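You operate a simulated robot arm through the tools that you are given. There is no shell and no other tool.

You are at the controls of a simulated robot arm. One attempt, no reset.

TASK
Wind the labels back on to the blue spindle and put the empty core away.
Fine: the empty core goes on the free peg of the stand; the blue knob ends at BACK, the green knob at FREE.

It is judged by the outcome, as a careful person would: the job done as asked, and still so three seconds after it is handed in. It fails if anything else is knocked over, pushed out of place, dropped, spilled or broken.

THE ROBOT
A 7-joint arm with a two-finger parallel gripper, fixed in place. Base frame: the origin is at the foot of the arm, x ahead of it, y to its left, z up. Units: m, degrees, N and s.
With the tool pointing down near the work surface it reaches from about 0.38 to 0.8 m from the base axis. Its first joint turns from -143.0 to 143.0 degrees. Payload 3 kg.
The TCP is the grasp point between the finger pads, 0.03 m short of the fingertips. In the tool frame z runs along the fingers and y along their closing line. The gripper opens to 0.11 m. The fingers are 0.02 m wide and 0.01 m thick; the gripper's body (0.048 by 0.112 m) begins 0.055 m behind the TCP.
Orientation is told as [roll, pitch, yaw] about the base's x, y, z axes, in that order, counted from this pose: with the fingers straight down and closing along the base's y, the tool's x points along the base's -x, its y along +y and its z along -z.

THE INTERFACE
- The arm moves only by the tool arm_command. Its arguments are lists of equal length, an entry for each row: "translation": the shift along the tool's x, y, z in cm, a list of three; "rotation": the turn, a rotation vector about the tool's x, y, z in degrees, a list of three; "jaw": the gripper command, from -1 (shut) to 1 (fully open), values between in proportion. In form: {"translation": [[x, y, z], ...], "rotation": [[wx, wy, wz], ...], "jaw": [jaw, ...]}. A call has 1 to 20 rows; each row shifts and turns the commanded pose from where the row before left it, along the tool's axes as they then stand. Rows are played at 5 a second. More than 0.05 m and 8.6 degrees between two rows, or a gripper value outside its range, and nothing of the call is played. Where a pose cannot be reached the arm comes as near as it can. A force on the tool above 50 N (or 10 N above the force at the start of the call, whichever is more), or a blocked arm, ends the call early, and 0.2 s more pass. Each finger travels about 0.153 m/s and halts on what it meets, pressing with about 31 N; the grip force reading is that of the motor and also rises with nothing between the fingers. The clock runs only during rows and for 0.2 s after the last one: add rows that do not move to give the fingers time. It gives the time, the measured TCP pose, the force on the tool (base axes), the opening and the grip force at its end, in the units of the frame above (readings bear some noise), with the torque about the TCP (base axes, N m) and any sound that the robot's microphone picked up.
- Cameras (640 x 400 px; columns grow to the right, rows downward): "scene" is fixed at [0.2218, -0.5, 1.608]; the picture's right is [0.64, -0.77, 0.00], its down [-0.60, -0.49, -0.63] and it looks along [0.49, 0.40, -0.77] (base axes); focal length 351 px, centre (320, 200). "wrist" rides on the gripper at [0.072, 0.017, -0.103] in the tool frame; the picture's right is [-0.23, 0.97, 0.00], its down [-0.76, -0.18, -0.62] and it looks along [-0.61, -0.14, 0.78] (tool axes); focal length 222 px, centre (320, 200). There is no depth. A picture from a camera that has moved, and an enlarged one, comes with that camera's place and axes in the base frame and with its lens.
- snapshot(camera): a new picture of that camera. The clock stands still meanwhile.
- move_column(by): slides the trunk up (or, below 0, down) by that many m; the arm rides with it, the base frame stays. It gives what a move gives, with no picture.
- enlarge(camera, box): a new picture of the part [left, top, right, bottom] of that camera's present view, enlarged. The clock stands still meanwhile.
- close_job(): hands the job in; it is judged then, once.

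Places have to be worked out from the pictures, the camera data and where the tool is seen. Open the gripper and draw the arm clear of the work before you hand the job in, unless the task says otherwise.

The tools are called after "Emit:" as a command line: name --argument value ..., lists and objects as JSON in quotes. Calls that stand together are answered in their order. arm_command: Moves the arm, as the interface text tells. Its arguments: {"type":"object","properties":{"translation":{"type":"array","items":{"type":"array","items":{"type":"number"}}},"rotation":{"type":"array","items":{"type":"array","items":{"type":"number"}}},"jaw":{"type":"array","items":{"type":"number"}}},"required":["translation","rotation","jaw"]} The other tools are called the same way: move_column (by) slides the trunk up or down; snapshot (camera) takes a picture; enlarge (camera, box) takes an enlarged picture of a part of a camera's view; close_job () hands the job in.

At the start:

```text
t: 0.0
tcp_pos: [0.5508, 0.0167, 1.2056]
orientation: [0.0, 0.0, 0.0]
contact_force: [0.2, -0.2, 0.6]
moment: [-0.03, 0.02, -0.01]
width: 0.1099
grip_force: 0.1
trunk travel left (down, up): [-0.4, 0.09]
```

scene: 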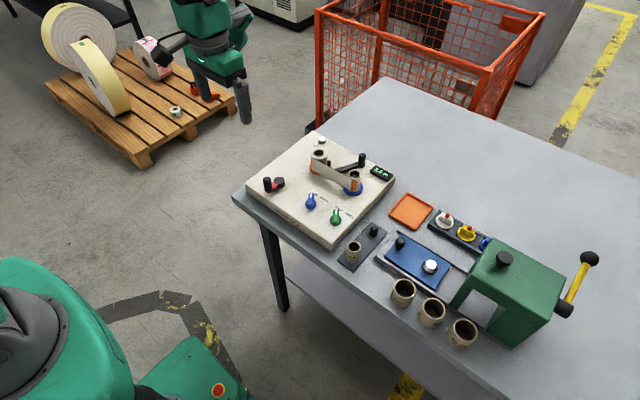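
wrist: 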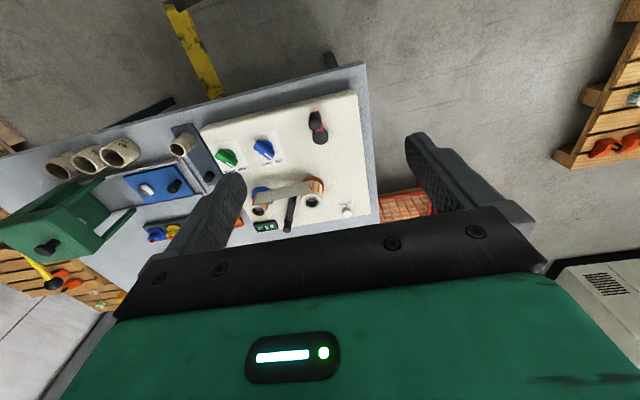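

I start by looking closely at the machine and the parts beside it before moving anything.

Emit:
enlarge --camera "scene" --box '[230, 120, 410, 250]'

Emit:
enlarge --camera "scene" --box '[330, 180, 610, 355]'

Emit:
enlarge --camera "wrist" --box '[180, 90, 400, 240]'

```text
3.08 times, centred on (320, 185) of scene
camera zoom: at [0.2218, -0.5, 1.608], right [0.64, -0.77, 0.0], down [-0.6, -0.49, -0.63], along [0.49, 0.4, -0.77], focal length 1080 px, centre (320, 246)
```

zoom: 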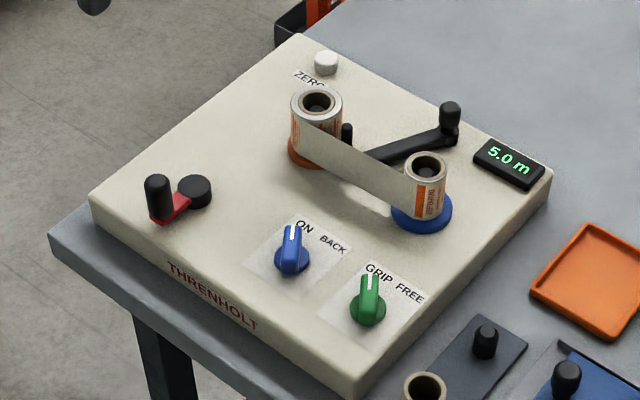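

```text
2.29 times, centred on (470, 268) of scene
camera zoom: at [0.2218, -0.5, 1.608], right [0.64, -0.77, 0.0], down [-0.6, -0.49, -0.63], along [0.49, 0.4, -0.77], focal length 802 px, centre (-23, 46)
```

zoom: 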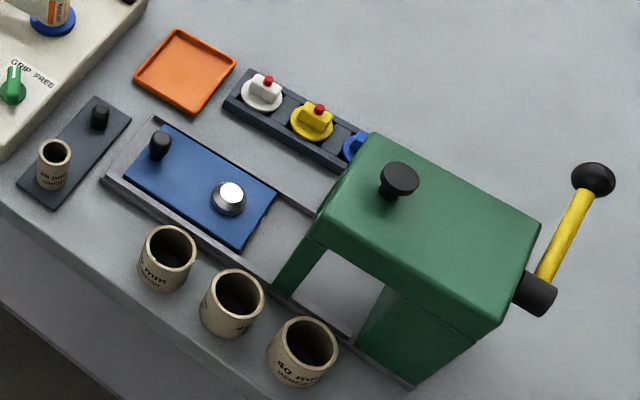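

```text
2.67 times, centred on (290, 165) of wrist
camera zoom: at [0.479, 0.0342, 1.3098], right [0.23, 0.97, 0.0], down [0.76, -0.18, 0.62], along [0.61, -0.14, -0.78], focal length 592 px, centre (400, 293)
```

zoom: 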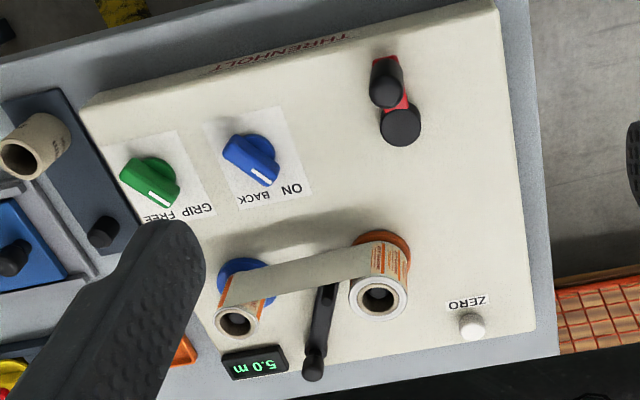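

The machine has an orange spindle at about (0.77, -0.05) and a blue one at about (0.765, -0.17). It also has a black arm with a knob, a red lever, the two selector knobs and a display reading 5.0 m. I'll shift the arm sideways so the wrist camera gets a clear view.

Emit:
arm_command --translation '[[0, -4, 0], [0, -4, 0], [0, -4, 0], [2, 0, 0]]' --rotation '[[0, 0, 0], [0, 0, 0], [0, 0, 0], [0, 0, 0]]' --jaw '[1, 1, 1, 1]'

Emit:
snapshot --camera "wrist"

```text
t: 1.0
tcp_pos: [0.5304, -0.103, 1.2064]
orientation: [0.1, 0.0, 0.0]
contact_force: [0.6, 0.4, -0.2]
moment: [0.0, 0.03, 0.01]
width: 0.1099
grip_force: 0.0
trunk travel left (down, up): [-0.4, 0.09]
```

```text
taken
camera wrist: at [0.4595, -0.0869, 1.3102], right [0.23, 0.97, 0.0], down [0.76, -0.18, 0.62], along [0.61, -0.14, -0.78], focal length 222 px, centre (320, 200)
```

wrist: 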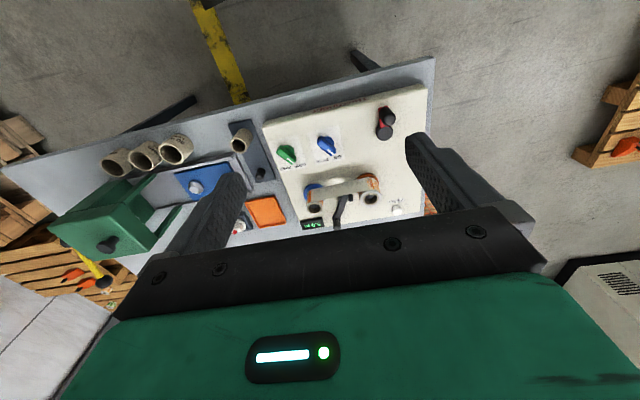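

Emit:
enlarge --camera "wrist" --box '[230, 90, 440, 240]'

Emit:
enlarge --camera "scene" --box '[290, 140, 400, 210]'

```text
2.67 times, centred on (335, 165) of wrist
camera zoom: at [0.4595, -0.0869, 1.3102], right [0.23, 0.97, 0.0], down [0.76, -0.18, 0.62], along [0.61, -0.14, -0.78], focal length 592 px, centre (280, 293)
```

zoom: 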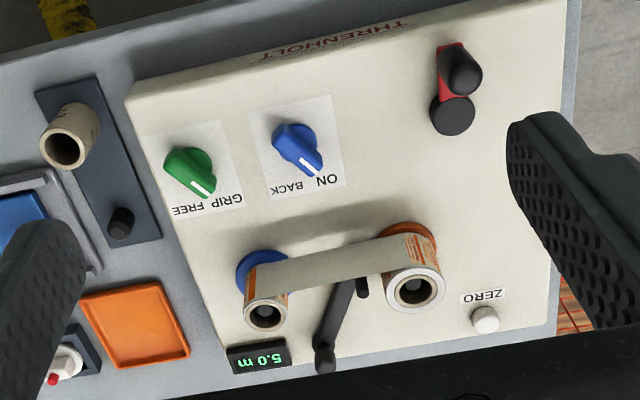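

```text
5.71 times, centred on (345, 175) of scene
camera zoom: at [0.2218, -0.5, 1.608], right [0.64, -0.77, 0.0], down [-0.6, -0.49, -0.63], along [0.49, 0.4, -0.77], focal length 2005 px, centre (177, 343)
```

zoom: 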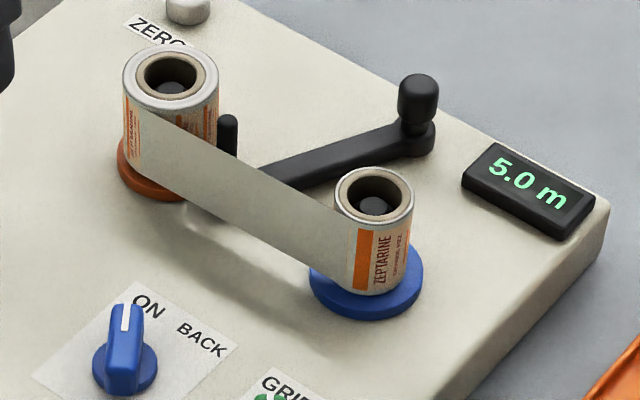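

The red lever with its upright handle, with pivot near (0.653, -0.005) and handle near (0.611, -0.005), looks like the winding crank. The black arm's post seems to ride on the orange roll. I'll lower the trunk for reach and get a closer view.

Emit:
move_column --by -0.15

Emit:
snapshot --camera "wrist"

Emit:
snapshot --camera "scene"

```text
t: 2.8
tcp_pos: [0.5321, -0.1043, 1.0567]
orientation: [0.0, 0.0, 0.1]
contact_force: [-0.7, 0.0, 0.6]
moment: [0.02, 0.03, -0.02]
width: 0.1096
grip_force: 0.1
trunk travel left (down, up): [-0.25, 0.24]
```

```text
taken
camera wrist: at [0.4591, -0.0862, 1.1606], right [0.23, 0.97, 0.0], down [0.76, -0.18, 0.62], along [0.61, -0.14, -0.78], focal length 222 px, centre (320, 200)
```

wrist: 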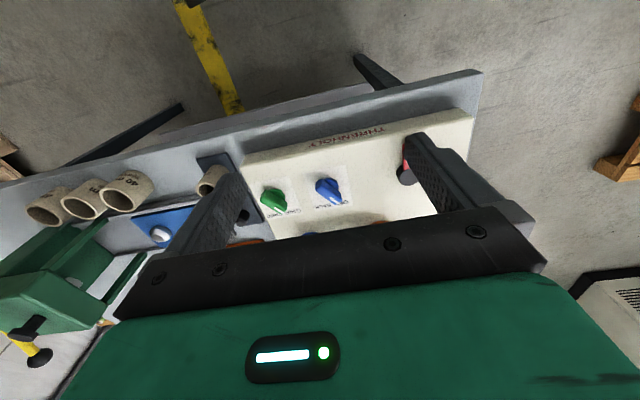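

```text
taken
```

scene: 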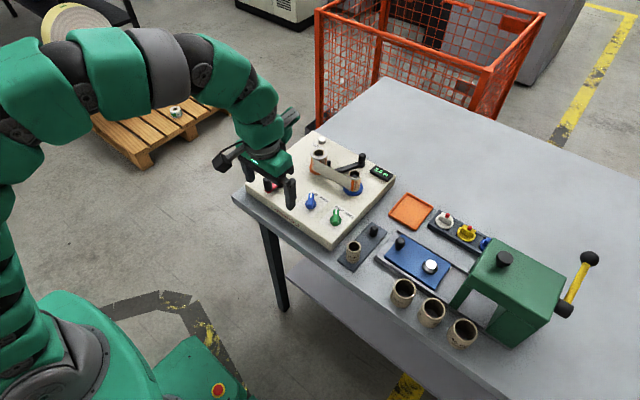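

Emit:
enlarge --camera "wrist" --box '[240, 120, 460, 240]'

Emit:
enlarge --camera "scene" --box '[285, 180, 365, 240]'

```text
2.91 times, centred on (350, 180) of wrist
camera zoom: at [0.4591, -0.0862, 1.1606], right [0.23, 0.97, 0.0], down [0.76, -0.18, 0.62], along [0.61, -0.14, -0.78], focal length 646 px, centre (233, 258)
```

zoom: 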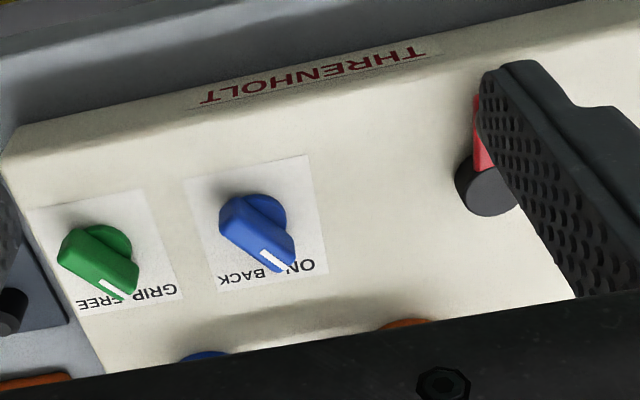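

```text
6.67 times, centred on (325, 210) of scene
camera zoom: at [0.2218, -0.5, 1.608], right [0.64, -0.77, 0.0], down [-0.6, -0.49, -0.63], along [0.49, 0.4, -0.77], focal length 2339 px, centre (287, 133)
```

zoom: 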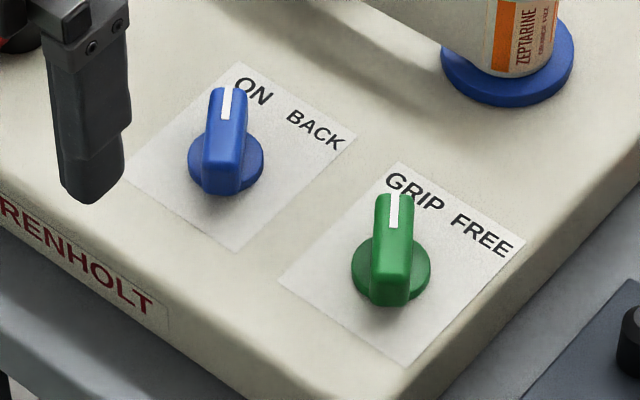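

The knob bars stand about 24 mm above the machine top, which is at z≈0.887, and the blue pointer sits at about +32° from x. I'll go above the blue knob with the fingers half open and turned to straddle the bar.

Emit:
arm_command --translation '[[-4, 0, 0], [-4, 0, 0], [-3.3, -1.5, 0], [0, 0, 3], [0, 0, 3], [0, 0, 0], [0, 0, 0], [0, 0, 0], [0, 0, 0]]' --rotation '[[0, 0, 0], [0, 0, 0], [0, 0, 0], [0, 0, 0], [0, 0, 0], [0, 0, -8], [0, 0, -8], [0, 0, -8], [0, 0, -8]]' --jaw '[1, 1, 1, 1, 1, 0.5, 0, 0, 0]'

Emit:
snapshot --camera "wrist"

Emit:
snapshot --camera "scene"

```text
t: 4.8
tcp_pos: [0.6438, -0.1185, 0.9953]
orientation: [0.0, 0.0, 32.2]
contact_force: [0.2, -0.1, 0.6]
moment: [0.01, 0.01, 0.02]
width: 0.055
grip_force: 0.0
trunk travel left (down, up): [-0.25, 0.24]
```

```text
taken
camera wrist: at [0.5744, -0.1421, 1.0999], right [-0.33, 0.95, 0.0], down [0.74, 0.26, 0.62], along [0.59, 0.2, -0.78], focal length 222 px, centre (320, 200)
```

wrist: 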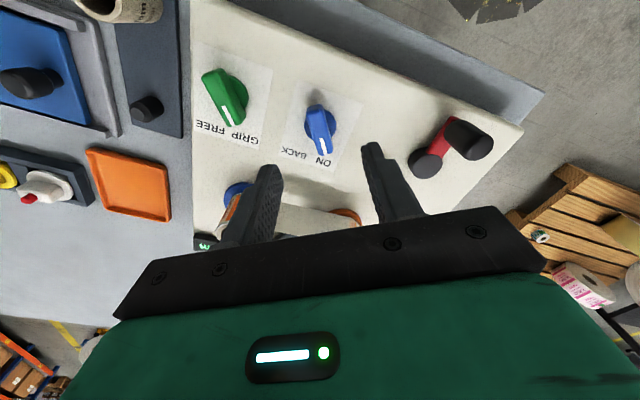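

```text
taken
```

scene: 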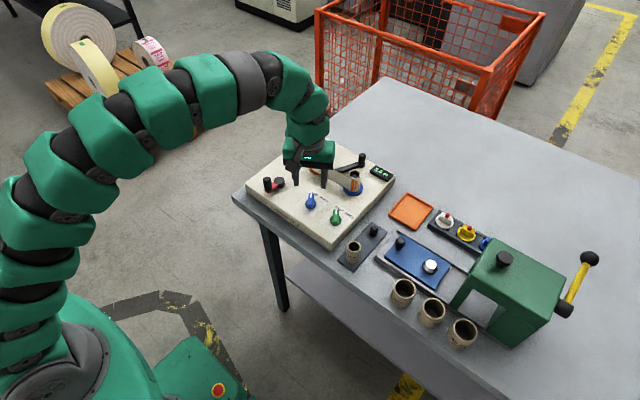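

Emit:
enlarge --camera "wrist" --box '[270, 80, 370, 180]'

Emit:
enlarge --camera "scene" --box '[265, 140, 385, 230]'

```text
4.00 times, centred on (320, 130) of wrist
camera zoom: at [0.5744, -0.1421, 1.0999], right [-0.33, 0.95, 0.0], down [0.74, 0.26, 0.62], along [0.59, 0.2, -0.78], focal length 888 px, centre (320, 480)
```

zoom: 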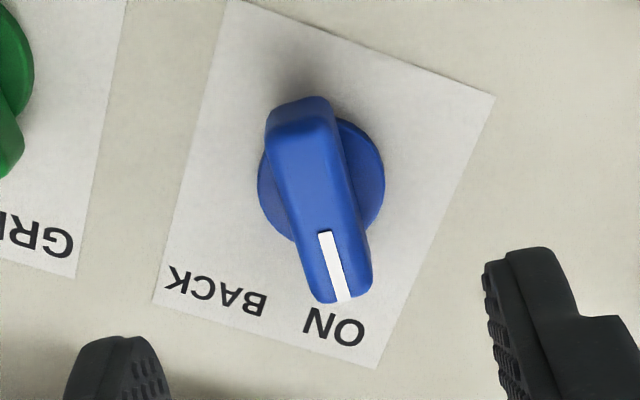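

```text
4.44 times, centred on (325, 185) of scene
camera zoom: at [0.2218, -0.5, 1.608], right [0.64, -0.77, 0.0], down [-0.6, -0.49, -0.63], along [0.49, 0.4, -0.77], focal length 1559 px, centre (298, 267)
```

zoom: 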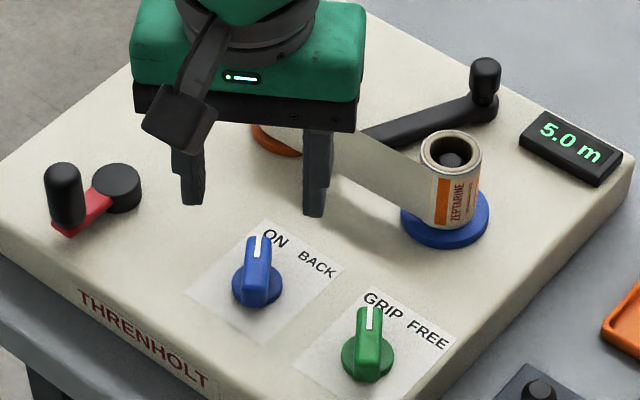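

The wrist view puts the blue knob's centre at about (0.644, -0.1185) with its bar at about 32°, right below the tool. I'll descend to TCP z≈0.931 and close on the bar.

Emit:
arm_command --translation '[[0, 0, 2.5], [0, 0, 2.5], [0, 0, 1.4], [0, 0, 0], [0, 0, 0], [0, 0, 0], [0, 0, 0]]' --rotation '[[0, 0, 0], [0, 0, 0], [0, 0, 0], [0, 0, 0], [0, 0, 0], [0, 0, 0], [0, 0, 0]]' --jaw '[0, 0, 0, 0, -0.6, -1, -1]'

Emit:
snapshot --camera "wrist"

```text
t: 6.3
tcp_pos: [0.6445, -0.1194, 0.9328]
orientation: [0.1, 0.1, 32.0]
contact_force: [-3.9, 3.4, -1.1]
moment: [0.05, -0.05, 0.05]
width: 0.0145
grip_force: 45.0
trunk travel left (down, up): [-0.25, 0.24]
```

```text
taken
camera wrist: at [0.5744, -0.1419, 1.0359], right [-0.32, 0.95, 0.0], down [0.74, 0.25, 0.62], along [0.59, 0.2, -0.78], focal length 222 px, centre (320, 200)
```

wrist: 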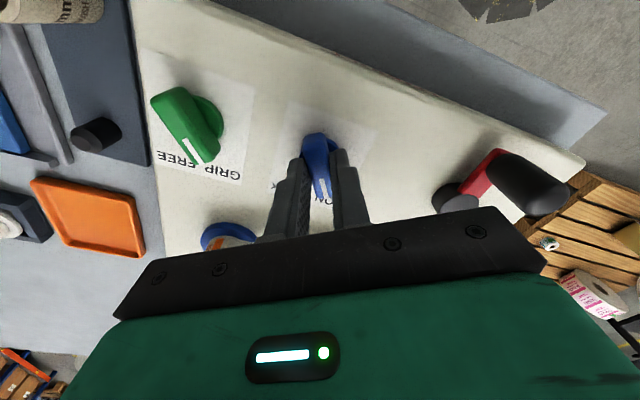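

The fingers hold the bar at 14.5 mm. I turn it clockwise seen from above, from ON toward BACK, in stages while watching the torque.

Emit:
arm_command --translation '[[0, 0, 0], [0, 0, 0], [0, 0, 0], [0, 0, 0], [0, 0, 0]]' --rotation '[[0, 0, 8], [0, 0, 8], [0, 0, 8], [0, 0, 8], [0, 0, 8]]' --jaw '[-1, -1, -1, -1, -1]'

Emit:
enlarge --camera "scene" --box '[265, 140, 385, 230]'

```text
t: 7.5
tcp_pos: [0.6444, -0.1173, 0.9316]
orientation: [0.0, 0.1, -8.0]
contact_force: [-6.1, 11.8, -8.8]
moment: [0.22, -0.1, 0.03]
width: 0.0148
grip_force: 45.1
trunk travel left (down, up): [-0.25, 0.24]
```

```text
4.44 times, centred on (325, 185) of scene
camera zoom: at [0.2218, -0.5, 1.608], right [0.64, -0.77, 0.0], down [-0.6, -0.49, -0.63], along [0.49, 0.4, -0.77], focal length 1559 px, centre (298, 267)
```

zoom: 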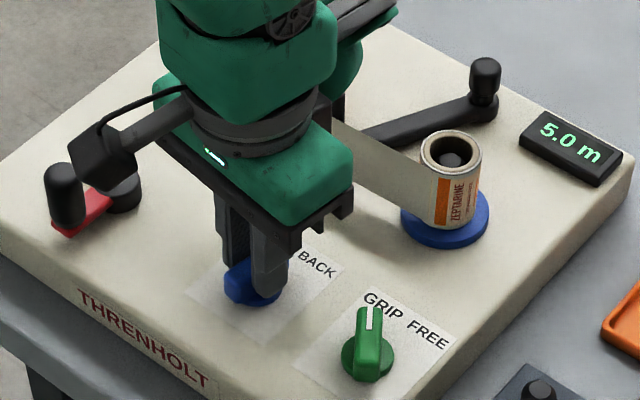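

Emit:
arm_command --translation '[[0, 0, 0], [0, 0, 0], [0, 0, 0]]' --rotation '[[0, 0, 8], [0, 0, 8], [0, 0, 6]]' --jaw '[-1, -1, -1]'

Emit:
snapshot --camera "wrist"

```text
t: 8.3
tcp_pos: [0.6439, -0.1183, 0.93]
orientation: [0.0, 0.1, -30.1]
contact_force: [-4.1, 20.0, -11.3]
moment: [0.6, 0.06, -0.02]
width: 0.0151
grip_force: 45.0
trunk travel left (down, up): [-0.25, 0.24]
```

```text
taken
camera wrist: at [0.5905, -0.0658, 1.036], right [0.68, 0.73, 0.0], down [0.57, -0.54, 0.62], along [0.45, -0.43, -0.78], focal length 222 px, centre (320, 200)
```

wrist: 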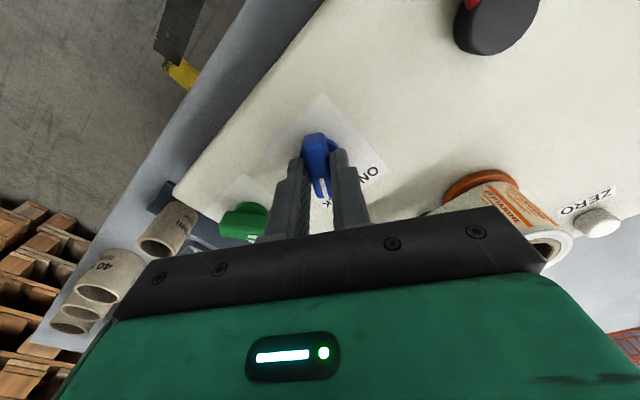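

Emit:
arm_command --translation '[[0, 0, 0], [0, 0, 0]]' --rotation '[[0, 0, 3], [0, 0, 0]]' --jaw '[-1, -1]'

```text
t: 8.9
tcp_pos: [0.644, -0.1184, 0.9318]
orientation: [0.0, 0.2, -33.0]
contact_force: [-6.0, 22.5, -13.4]
moment: [0.59, 0.1, 0.0]
width: 0.0146
grip_force: 45.1
trunk travel left (down, up): [-0.25, 0.24]
```

The knob turned without meeting a stop, and the tool is now at -33°. I let go, rise and check the pointer.

Emit:
arm_command --translation '[[0, 0, 0], [0, 0, 0], [0, 0, -3], [0, 0, -4]]' --rotation '[[0, 0, 0], [0, 0, 0], [0, 0, 0], [0, 0, 0]]' --jaw '[0, 0, 0, 0]'

Emit:
snapshot --camera "wrist"

Emit:
enlarge --camera "scene" --box '[265, 140, 385, 230]'

```text
t: 9.9
tcp_pos: [0.6445, -0.1186, 1.0016]
orientation: [0.0, 0.1, -33.0]
contact_force: [0.2, -0.2, 0.6]
moment: [0.02, 0.03, -0.01]
width: 0.055
grip_force: 0.1
trunk travel left (down, up): [-0.25, 0.24]
```

```text
taken
camera wrist: at [0.5934, -0.065, 1.1065], right [0.72, 0.69, 0.0], down [0.54, -0.56, 0.62], along [0.43, -0.45, -0.78], focal length 222 px, centre (320, 200)
```

wrist: 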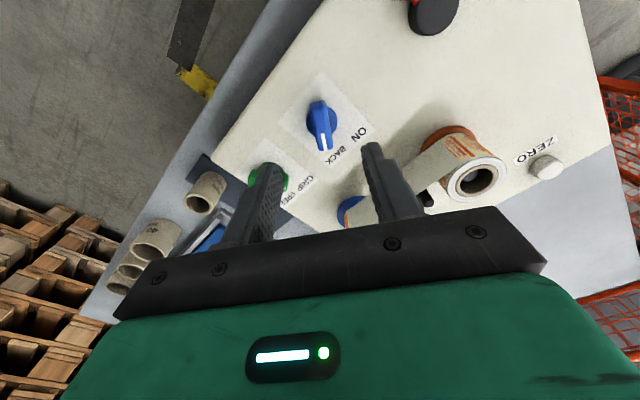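

```text
4.44 times, centred on (325, 185) of scene
camera zoom: at [0.2218, -0.5, 1.608], right [0.64, -0.77, 0.0], down [-0.6, -0.49, -0.63], along [0.49, 0.4, -0.77], focal length 1559 px, centre (298, 267)
```

zoom: 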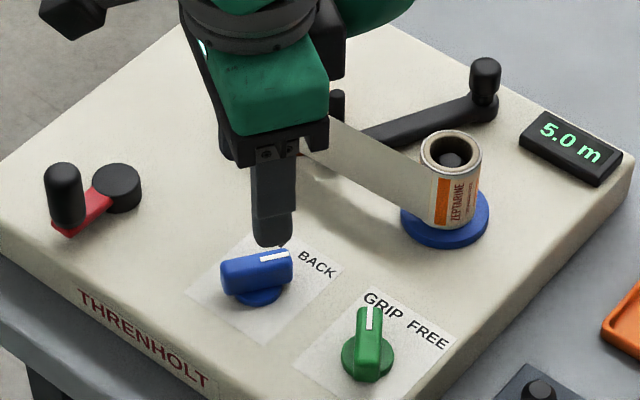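

The blue knob now points to BACK. I go higher and square the tool again, so I can look at the spindles, the black arm and the red crank from above.

Emit:
arm_command --translation '[[0, 0, -4], [0, 0, -3], [0, 0, 0], [0, 0, 0], [0, 0, 0], [-3, 1, 0], [-2.5, 1, 0]]' --rotation '[[0, 0, -7], [0, 0, -7], [0, 0, -7], [0, 0, -7], [0, 0, -5], [0, 0, 0], [0, 0, 0]]' --jaw '[0, 0.5, 1, 1, 1, 1, 1]'

Emit:
snapshot --camera "wrist"

Emit:
enlarge --camera "wrist" --box '[200, 100, 440, 250]'

```text
t: 11.6
tcp_pos: [0.6992, -0.0983, 1.0724]
orientation: [0.0, 0.1, 0.1]
contact_force: [-0.8, -0.6, 0.6]
moment: [0.03, -0.06, 0.01]
width: 0.11
grip_force: 0.0
trunk travel left (down, up): [-0.25, 0.24]
```

```text
taken
camera wrist: at [0.6272, -0.0813, 1.1773], right [0.23, 0.97, 0.0], down [0.76, -0.18, 0.62], along [0.61, -0.14, -0.78], focal length 222 px, centre (320, 200)
```

wrist: 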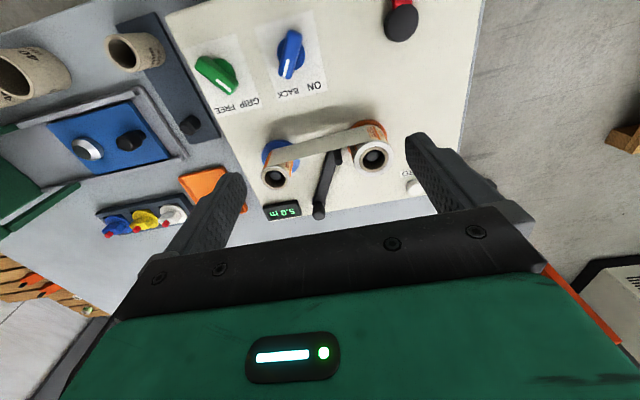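

```text
2.67 times, centred on (320, 175) of wrist
camera zoom: at [0.6272, -0.0813, 1.1773], right [0.23, 0.97, 0.0], down [0.76, -0.18, 0.62], along [0.61, -0.14, -0.78], focal length 592 px, centre (320, 267)
```

zoom: 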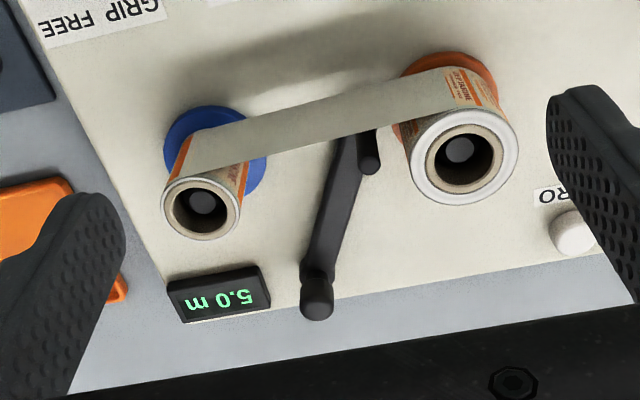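

The black arm's post stands clear of the web, so I leave that alone. The red crank with its upright handle has a free circle to sweep. I move over it and measure its hub and handle.

Emit:
arm_command --translation '[[4, 3, 0], [4, 3, 0], [2, 3.3, 0]]' --rotation '[[0, 0, 0], [0, 0, 0], [0, 0, 0]]' --jaw '[1, 1, 1]'

Emit:
enlarge --camera "wrist" --box '[240, 80, 400, 220]'

Emit:
enlarge --camera "scene" --box '[240, 150, 320, 210]'

```text
t: 12.3
tcp_pos: [0.5975, -0.0047, 1.0716]
orientation: [0.2, 0.2, 0.1]
contact_force: [0.2, -0.8, -0.5]
moment: [0.08, -0.01, -0.01]
width: 0.1099
grip_force: 0.0
trunk travel left (down, up): [-0.25, 0.24]
```

```text
2.86 times, centred on (320, 150) of wrist
camera zoom: at [0.5262, 0.0118, 1.176], right [0.23, 0.97, 0.0], down [0.76, -0.18, 0.62], along [0.61, -0.14, -0.78], focal length 635 px, centre (320, 343)
```

zoom: 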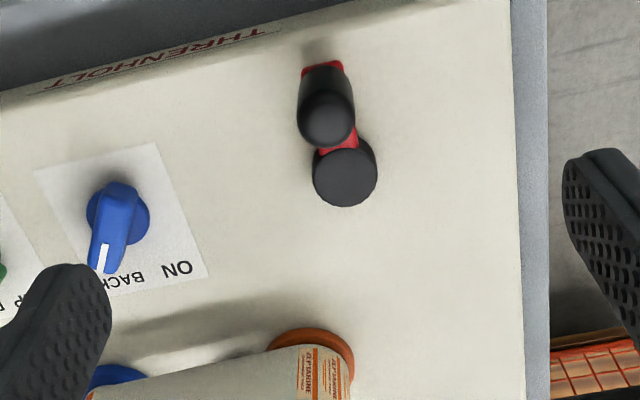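

```text
6.67 times, centred on (280, 180) of scene
camera zoom: at [0.2218, -0.5, 1.608], right [0.64, -0.77, 0.0], down [-0.6, -0.49, -0.63], along [0.49, 0.4, -0.77], focal length 2339 px, centre (587, 333)
```

zoom: 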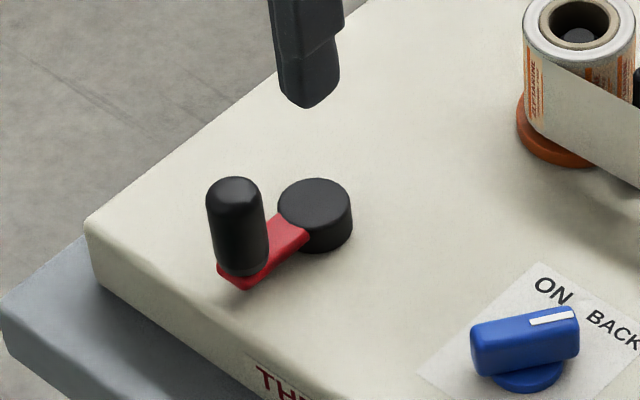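

The crank hub is at about (0.652, -0.005) and the handle at about (0.611, -0.0045), giving a radius of roughly 0.041 m with the arm pointing toward the robot. I descend over the handle and close on it.

Emit:
arm_command --translation '[[-1.35, 0, 4], [0, 0, 4], [0, 0, 3], [0, 0, 2.3], [0, 0, 0], [0, 0, 0], [0, 0, 0], [0, 0, 0]]' --rotation '[[0, 0, 0], [0, 0, 0], [0, 0, 0], [0, 0, 0], [0, 0, 0], [0, 0, 0], [0, 0, 0], [0, 0, 0]]' --jaw '[0, 0, 0, 0, 0, -0.5, -1, -1]'

Emit:
snapshot --camera "wrist"

Emit:
enlarge --camera "scene" --box '[240, 150, 320, 210]'

```text
t: 14.2
tcp_pos: [0.6126, -0.0057, 0.9387]
orientation: [0.0, 0.1, 0.0]
contact_force: [-1.7, 0.0, -4.2]
moment: [-0.06, -0.35, -0.01]
width: 0.0211
grip_force: 44.6
trunk travel left (down, up): [-0.25, 0.24]
```

```text
taken
camera wrist: at [0.5405, 0.0116, 1.043], right [0.23, 0.97, 0.0], down [0.76, -0.18, 0.62], along [0.61, -0.14, -0.78], focal length 222 px, centre (320, 200)
```

wrist: 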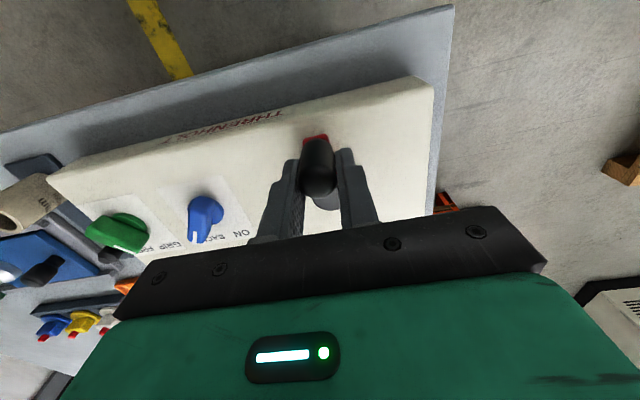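

```text
6.67 times, centred on (280, 180) of scene
camera zoom: at [0.2218, -0.5, 1.608], right [0.64, -0.77, 0.0], down [-0.6, -0.49, -0.63], along [0.49, 0.4, -0.77], focal length 2339 px, centre (587, 333)
```

zoom: 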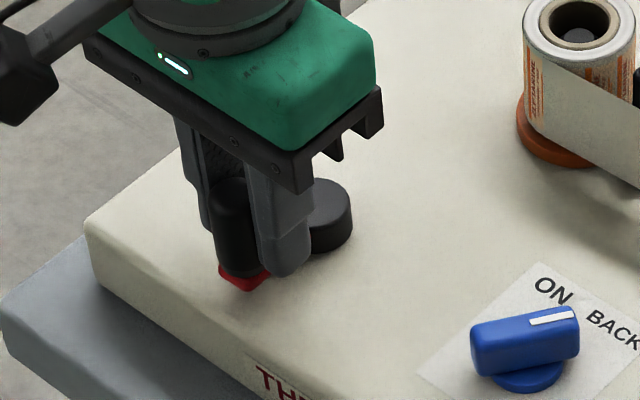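

The handle is held at 21 mm. I test a small counter-clockwise turn of 40°, the sense in which the web would unwind from orange onto blue, and watch the force and the counter.

Emit:
arm_command --translation '[[-0.06, -0.71, 0], [-0.19, -0.69, 0], [-0.3, -0.65, 0], [-0.41, -0.59, 0]]' --rotation '[[0, 0, 0], [0, 0, 0], [0, 0, 0], [0, 0, 0]]' --jaw '[-1, -1, -1, -1]'

Emit:
enlarge --camera "scene" --box '[240, 130, 400, 230]'

```text
t: 15.2
tcp_pos: [0.6226, -0.0321, 0.9383]
orientation: [0.0, 0.2, 0.0]
contact_force: [-0.7, -0.6, -11.0]
moment: [0.02, 0.76, 0.01]
width: 0.0213
grip_force: 45.2
trunk travel left (down, up): [-0.25, 0.24]
```

```text
4.00 times, centred on (320, 180) of scene
camera zoom: at [0.2218, -0.5, 1.608], right [0.64, -0.77, 0.0], down [-0.6, -0.49, -0.63], along [0.49, 0.4, -0.77], focal length 1404 px, centre (320, 280)
```

zoom: 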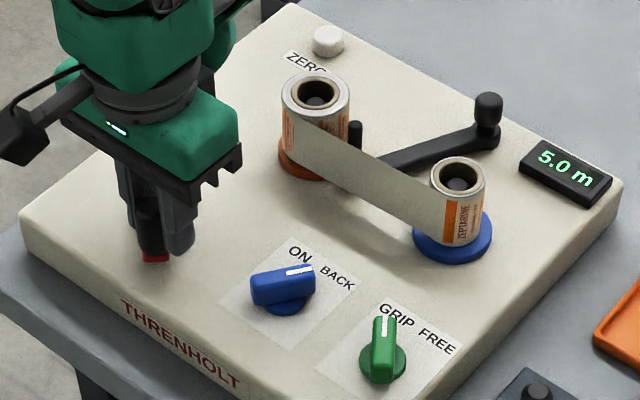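

The crank turned freely, with the tool at (0.6226, -0.032). The counter hasn't changed yet, so I continue further around in the same direction.

Emit:
arm_command --translation '[[-0.79, -0.72, 0], [-0.95, -0.49, 0], [-1.05, -0.23, 0], [-1.07, 0.05, 0], [-1.02, 0.32, 0], [-0.9, 0.58, 0]]' --rotation '[[0, 0, 0], [0, 0, 0], [0, 0, 0], [0, 0, 0], [0, 0, 0], [0, 0, 0]]' --jaw '[-1, -1, -1, -1, -1, -1]'

Emit:
enlarge --camera "scene" --box '[240, 130, 400, 230]'

```text
t: 16.6
tcp_pos: [0.679, -0.0343, 0.9385]
orientation: [0.1, 0.2, 0.1]
contact_force: [-14.9, 17.9, -7.1]
moment: [0.25, 1.01, -0.15]
width: 0.0212
grip_force: 45.2
trunk travel left (down, up): [-0.25, 0.24]
```

```text
4.00 times, centred on (320, 180) of scene
camera zoom: at [0.2218, -0.5, 1.608], right [0.64, -0.77, 0.0], down [-0.6, -0.49, -0.63], along [0.49, 0.4, -0.77], focal length 1404 px, centre (320, 280)
```

zoom: 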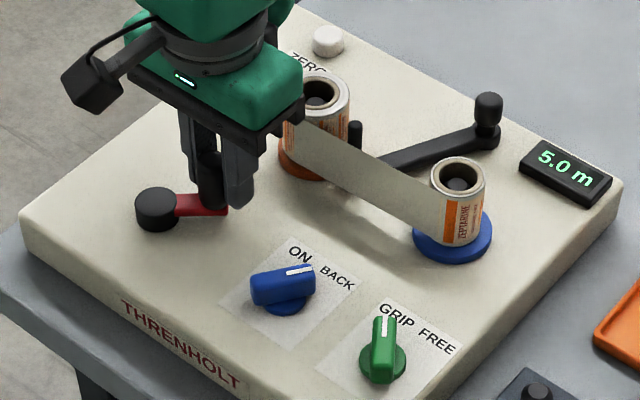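

The crank turned 130° counter-clockwise, but neither the counter nor the rolls moved, so that direction seems to freewheel. A refit puts the crank centre at about (0.652, -0.0055) with radius 0.0395. I test the clockwise direction over half a turn.

Emit:
arm_command --translation '[[0.23, 0.08, 0], [0.87, -0.55, 0], [0.98, -0.31, 0], [1.03, -0.04, 0], [1.01, 0.22, 0], [0.91, 0.48, 0], [0.76, 0.7, 0], [0.55, 0.87, 0], [0.31, 0.98, 0], [0.04, 1.03, 0], [-0.22, 1.01, 0], [-0.48, 0.91, 0], [-0.7, 0.76, 0]]' --rotation '[[0, 0, 0], [0, 0, 0], [0, 0, 0], [0, 0, 0], [0, 0, 0], [0, 0, 0], [0, 0, 0], [0, 0, 0], [0, 0, 0], [0, 0, 0], [0, 0, 0], [0, 0, 0], [0, 0, 0]]' --jaw '[-1, -1, -1, -1, -1, -1, -1, -1, -1, -1, -1, -1, -1]'

Emit:
enlarge --camera "scene" --box '[240, 130, 400, 230]'

```text
t: 19.4
tcp_pos: [0.627, 0.0264, 0.9383]
orientation: [0.0, 0.1, 0.1]
contact_force: [-12.7, 15.5, -17.3]
moment: [0.18, 0.7, -0.1]
width: 0.0214
grip_force: 45.4
trunk travel left (down, up): [-0.25, 0.24]
```

```text
4.00 times, centred on (320, 180) of scene
camera zoom: at [0.2218, -0.5, 1.608], right [0.64, -0.77, 0.0], down [-0.6, -0.49, -0.63], along [0.49, 0.4, -0.77], focal length 1404 px, centre (320, 280)
```

zoom: 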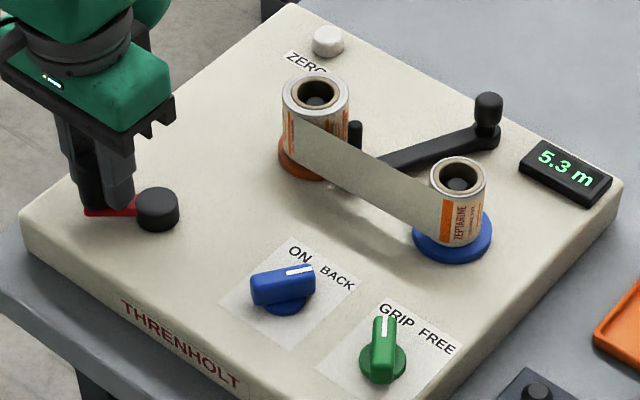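

The clockwise half turn moved the counter from 5.0 to 5.3 m. I need to know which roll is growing, so I compare the rolls at the same zoom as before.

Emit:
enlarge --camera "scene" --box '[290, 140, 400, 210]'

```text
5.71 times, centred on (345, 175) of scene
camera zoom: at [0.2218, -0.5, 1.608], right [0.64, -0.77, 0.0], down [-0.6, -0.49, -0.63], along [0.49, 0.4, -0.77], focal length 2005 px, centre (177, 343)
```

zoom: 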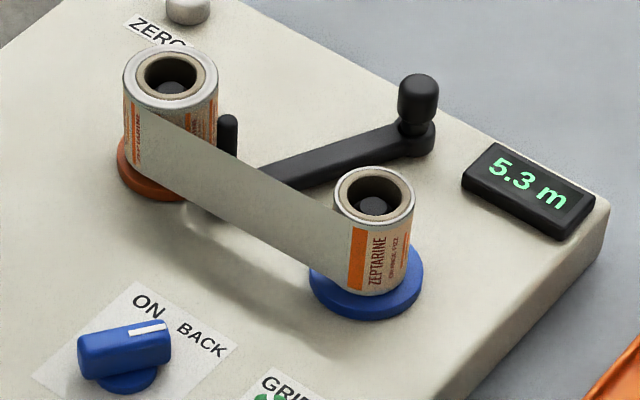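

The size change is too small to see at this zoom. I take a much tighter view of both rolls as a reference. Then I make a tiny 10° clockwise nudge and watch which way the print moves: rightward on the blue roll means winding back.

Emit:
enlarge --camera "scene" --box '[342, 164, 374, 198]'

Emit:
enlarge --camera "scene" --box '[306, 144, 338, 178]'

Emit:
arm_command --translation '[[-0.57, 0.53, 0]]' --rotation '[[0, 0, 0]]' --jaw '[-1]'

Emit:
enlarge --camera "scene" --box '[342, 164, 374, 198]'

Emit:
enlarge --camera "scene" --box '[306, 144, 338, 178]'

```text
11.76 times, centred on (358, 181) of scene
camera zoom: at [0.2218, -0.5, 1.608], right [0.64, -0.77, 0.0], down [-0.6, -0.49, -0.63], along [0.49, 0.4, -0.77], focal length 4128 px, centre (-127, 424)
```

zoom: 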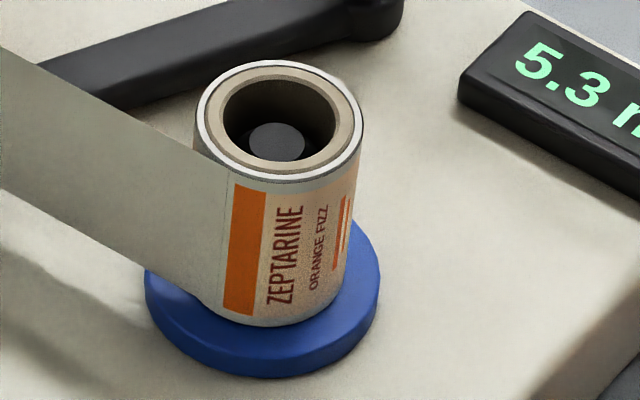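

```text
11.76 times, centred on (322, 161) of scene
camera zoom: at [0.2218, -0.5, 1.608], right [0.64, -0.77, 0.0], down [-0.6, -0.49, -0.63], along [0.49, 0.4, -0.77], focal length 4128 px, centre (296, 659)
```

zoom: 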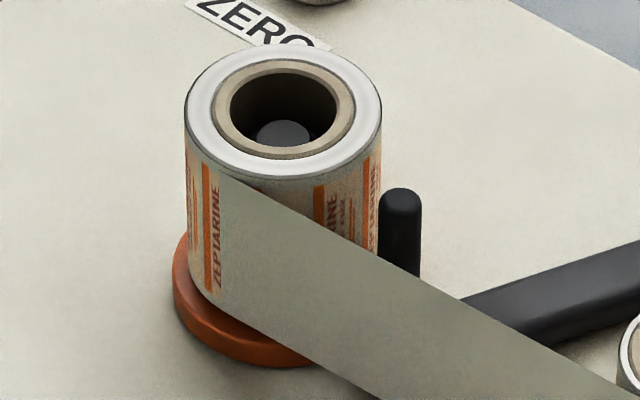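

```text
t: 19.8
tcp_pos: [0.6335, 0.0301, 0.9394]
orientation: [-0.1, 0.0, 0.2]
contact_force: [-6.4, 10.8, -10.5]
moment: [0.19, 0.67, -0.07]
width: 0.0213
grip_force: 45.0
trunk travel left (down, up): [-0.25, 0.24]
```

```text
11.76 times, centred on (358, 181) of scene
camera zoom: at [0.2218, -0.5, 1.608], right [0.64, -0.77, 0.0], down [-0.6, -0.49, -0.63], along [0.49, 0.4, -0.77], focal length 4128 px, centre (-127, 424)
```

zoom: 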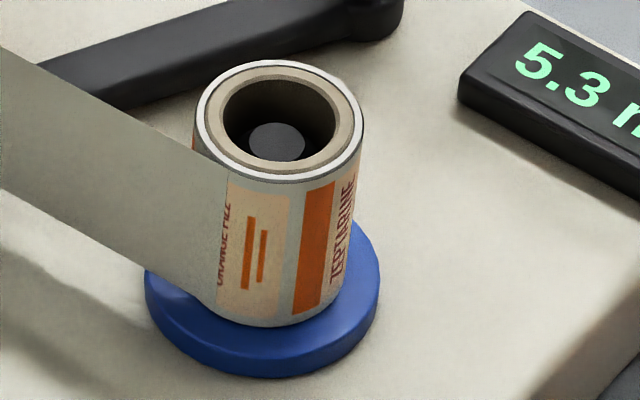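

```text
11.76 times, centred on (322, 161) of scene
camera zoom: at [0.2218, -0.5, 1.608], right [0.64, -0.77, 0.0], down [-0.6, -0.49, -0.63], along [0.49, 0.4, -0.77], focal length 4128 px, centre (296, 659)
```

zoom: 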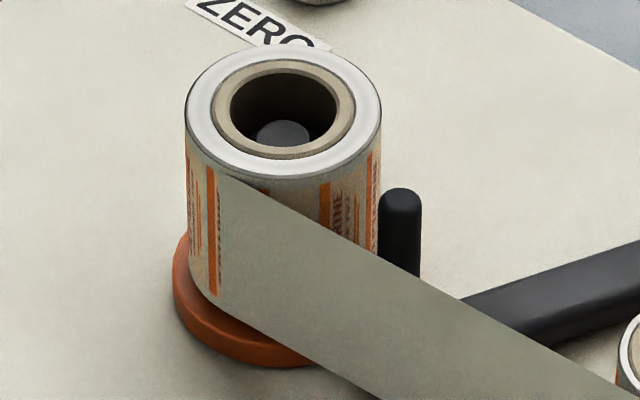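

After the 10° nudge the blue print moved, but because the pattern repeats I can't tell which way. I nudge by another 4° for an unambiguous reading.

Emit:
arm_command --translation '[[-0.25, 0.14, 0]]' --rotation '[[0, 0, 0]]' --jaw '[-1]'

Emit:
enlarge --camera "scene" --box '[342, 164, 374, 198]'

Emit:
enlarge --camera "scene" --box '[306, 144, 338, 178]'

```text
t: 20.1
tcp_pos: [0.6361, 0.0319, 0.9396]
orientation: [0.0, 0.0, 0.1]
contact_force: [-2.6, 7.5, -9.2]
moment: [0.14, -0.35, -0.08]
width: 0.0213
grip_force: 45.0
trunk travel left (down, up): [-0.25, 0.24]
```

```text
11.76 times, centred on (358, 181) of scene
camera zoom: at [0.2218, -0.5, 1.608], right [0.64, -0.77, 0.0], down [-0.6, -0.49, -0.63], along [0.49, 0.4, -0.77], focal length 4128 px, centre (-127, 424)
```

zoom: 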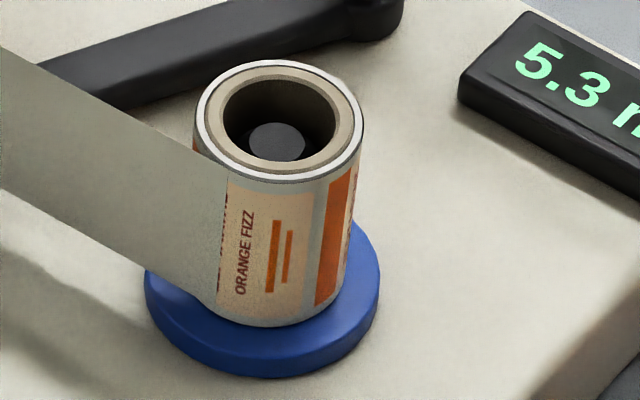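

```text
11.76 times, centred on (322, 161) of scene
camera zoom: at [0.2218, -0.5, 1.608], right [0.64, -0.77, 0.0], down [-0.6, -0.49, -0.63], along [0.49, 0.4, -0.77], focal length 4128 px, centre (296, 659)
```

zoom: 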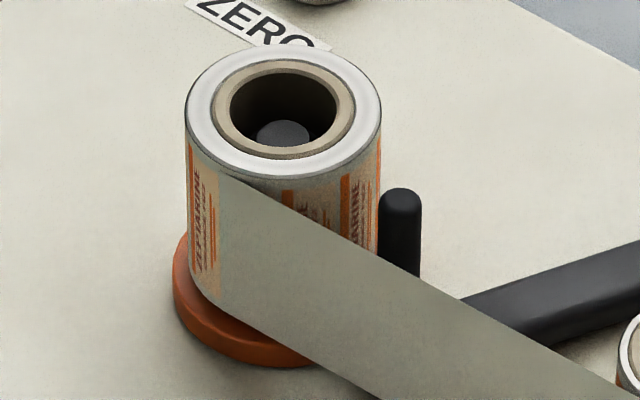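

The print moved right on both rolls, so clockwise cranking at BACK is winding onto blue, and the counter simply counts upward. I run one full turn with 36° steps, centred at (0.6525, -0.004), and check forces and counter.

Emit:
arm_command --translation '[[-2.45, 0.39, 0], [-2.18, -1.16, 0], [-1.08, -2.22, 0], [0.43, -2.44, 0], [1.78, -1.72, 0], [2.45, -0.34, 0], [2.18, 1.16, 0], [1.08, 2.22, 0], [-0.43, 2.44, 0], [-1.78, 1.72, 0]]' --rotation '[[0, 0, 0], [0, 0, 0], [0, 0, 0], [0, 0, 0], [0, 0, 0], [0, 0, 0], [0, 0, 0], [0, 0, 0], [0, 0, 0], [0, 0, 0]]' --jaw '[-1, -1, -1, -1, -1, -1, -1, -1, -1, -1]'

Emit:
enlarge --camera "scene" --box '[240, 130, 400, 230]'

```text
t: 22.4
tcp_pos: [0.6351, 0.0311, 0.9384]
orientation: [0.0, -0.2, -0.1]
contact_force: [-0.7, 1.7, 5.7]
moment: [0.0, -0.18, 0.02]
width: 0.0213
grip_force: 44.9
trunk travel left (down, up): [-0.25, 0.24]
```

```text
4.00 times, centred on (320, 180) of scene
camera zoom: at [0.2218, -0.5, 1.608], right [0.64, -0.77, 0.0], down [-0.6, -0.49, -0.63], along [0.49, 0.4, -0.77], focal length 1404 px, centre (320, 280)
```

zoom: 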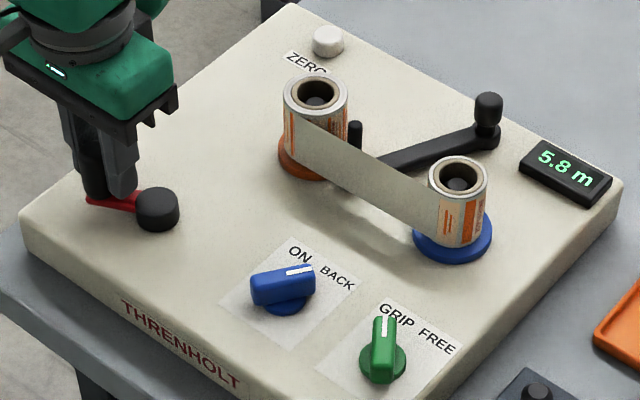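

The counter rose to 5.8 m, about 0.5 m per turn. The blue roll is visibly thicker and the forces are small, so I continue with two turns.

Emit:
arm_command --translation '[[-2.45, 0.34, 0], [-2.18, -1.16, 0], [-1.08, -2.22, 0], [0.43, -2.44, 0], [1.78, -1.72, 0], [2.45, -0.34, 0], [2.18, 1.16, 0], [1.08, 2.22, 0], [-0.43, 2.44, 0], [-1.78, 1.72, 0], [-2.45, 0.34, 0], [-2.18, -1.16, 0], [-1.08, -2.22, 0], [0.43, -2.44, 0], [1.78, -1.72, 0], [2.45, -0.34, 0], [2.18, 1.16, 0], [1.08, 2.22, 0], [-0.43, 2.44, 0], [-1.78, 1.72, 0]]' --rotation '[[0, 0, 0], [0, 0, 0], [0, 0, 0], [0, 0, 0], [0, 0, 0], [0, 0, 0], [0, 0, 0], [0, 0, 0], [0, 0, 0], [0, 0, 0], [0, 0, 0], [0, 0, 0], [0, 0, 0], [0, 0, 0], [0, 0, 0], [0, 0, 0], [0, 0, 0], [0, 0, 0], [0, 0, 0], [0, 0, 0]]' --jaw '[-1, -1, -1, -1, -1, -1, -1, -1, -1, -1, -1, -1, -1, -1, -1, -1, -1, -1, -1, -1]'

Emit:
enlarge --camera "scene" --box '[240, 130, 400, 230]'

```text
t: 26.6
tcp_pos: [0.6354, 0.0317, 0.9391]
orientation: [0.0, 0.0, 0.1]
contact_force: [-2.3, 3.2, 0.9]
moment: [-0.08, -0.23, 0.02]
width: 0.0215
grip_force: 44.6
trunk travel left (down, up): [-0.25, 0.24]
```

```text
4.00 times, centred on (320, 180) of scene
camera zoom: at [0.2218, -0.5, 1.608], right [0.64, -0.77, 0.0], down [-0.6, -0.49, -0.63], along [0.49, 0.4, -0.77], focal length 1404 px, centre (320, 280)
```

zoom: 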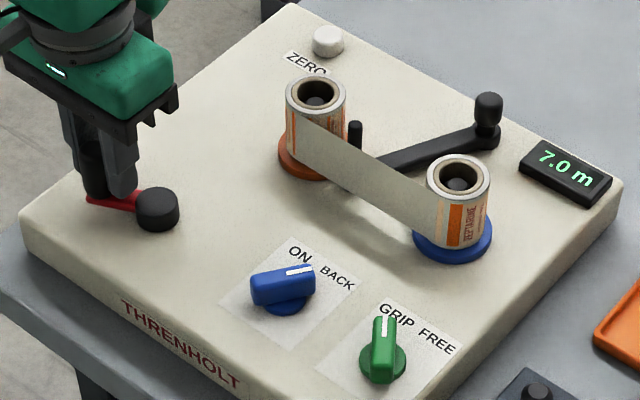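

The counter reads 7.0 m, with blue growing and orange shrinking as wanted. I carry on with two more turns.

Emit:
arm_command --translation '[[-2.45, 0.34, 0], [-2.18, -1.16, 0], [-1.08, -2.22, 0], [0.43, -2.44, 0], [1.78, -1.72, 0], [2.45, -0.34, 0], [2.18, 1.16, 0], [1.08, 2.22, 0], [-0.43, 2.44, 0], [-1.78, 1.72, 0], [-2.45, 0.34, 0], [-2.18, -1.16, 0], [-1.08, -2.22, 0], [0.43, -2.44, 0], [1.78, -1.72, 0], [2.45, -0.34, 0], [2.18, 1.16, 0], [1.08, 2.22, 0], [-0.43, 2.44, 0], [-1.78, 1.72, 0]]' --rotation '[[0, 0, 0], [0, 0, 0], [0, 0, 0], [0, 0, 0], [0, 0, 0], [0, 0, 0], [0, 0, 0], [0, 0, 0], [0, 0, 0], [0, 0, 0], [0, 0, 0], [0, 0, 0], [0, 0, 0], [0, 0, 0], [0, 0, 0], [0, 0, 0], [0, 0, 0], [0, 0, 0], [0, 0, 0], [0, 0, 0]]' --jaw '[-1, -1, -1, -1, -1, -1, -1, -1, -1, -1, -1, -1, -1, -1, -1, -1, -1, -1, -1, -1]'

Emit:
enlarge --camera "scene" --box '[240, 130, 400, 230]'

```text
t: 30.8
tcp_pos: [0.6362, 0.0325, 0.9388]
orientation: [0.0, -0.1, 0.2]
contact_force: [-1.9, 3.8, -7.2]
moment: [0.05, -0.69, -0.05]
width: 0.0216
grip_force: 44.4
trunk travel left (down, up): [-0.25, 0.24]
```

```text
4.00 times, centred on (320, 180) of scene
camera zoom: at [0.2218, -0.5, 1.608], right [0.64, -0.77, 0.0], down [-0.6, -0.49, -0.63], along [0.49, 0.4, -0.77], focal length 1404 px, centre (320, 280)
```

zoom: 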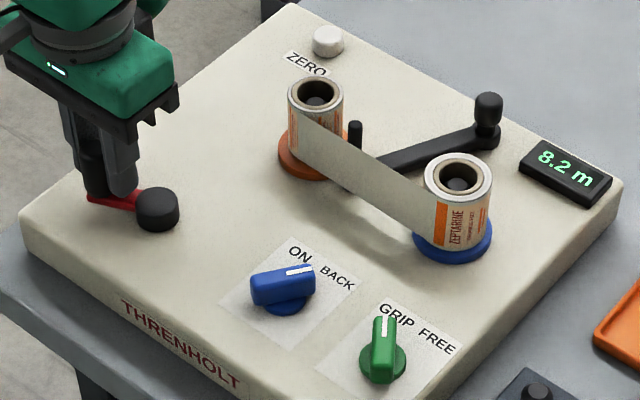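

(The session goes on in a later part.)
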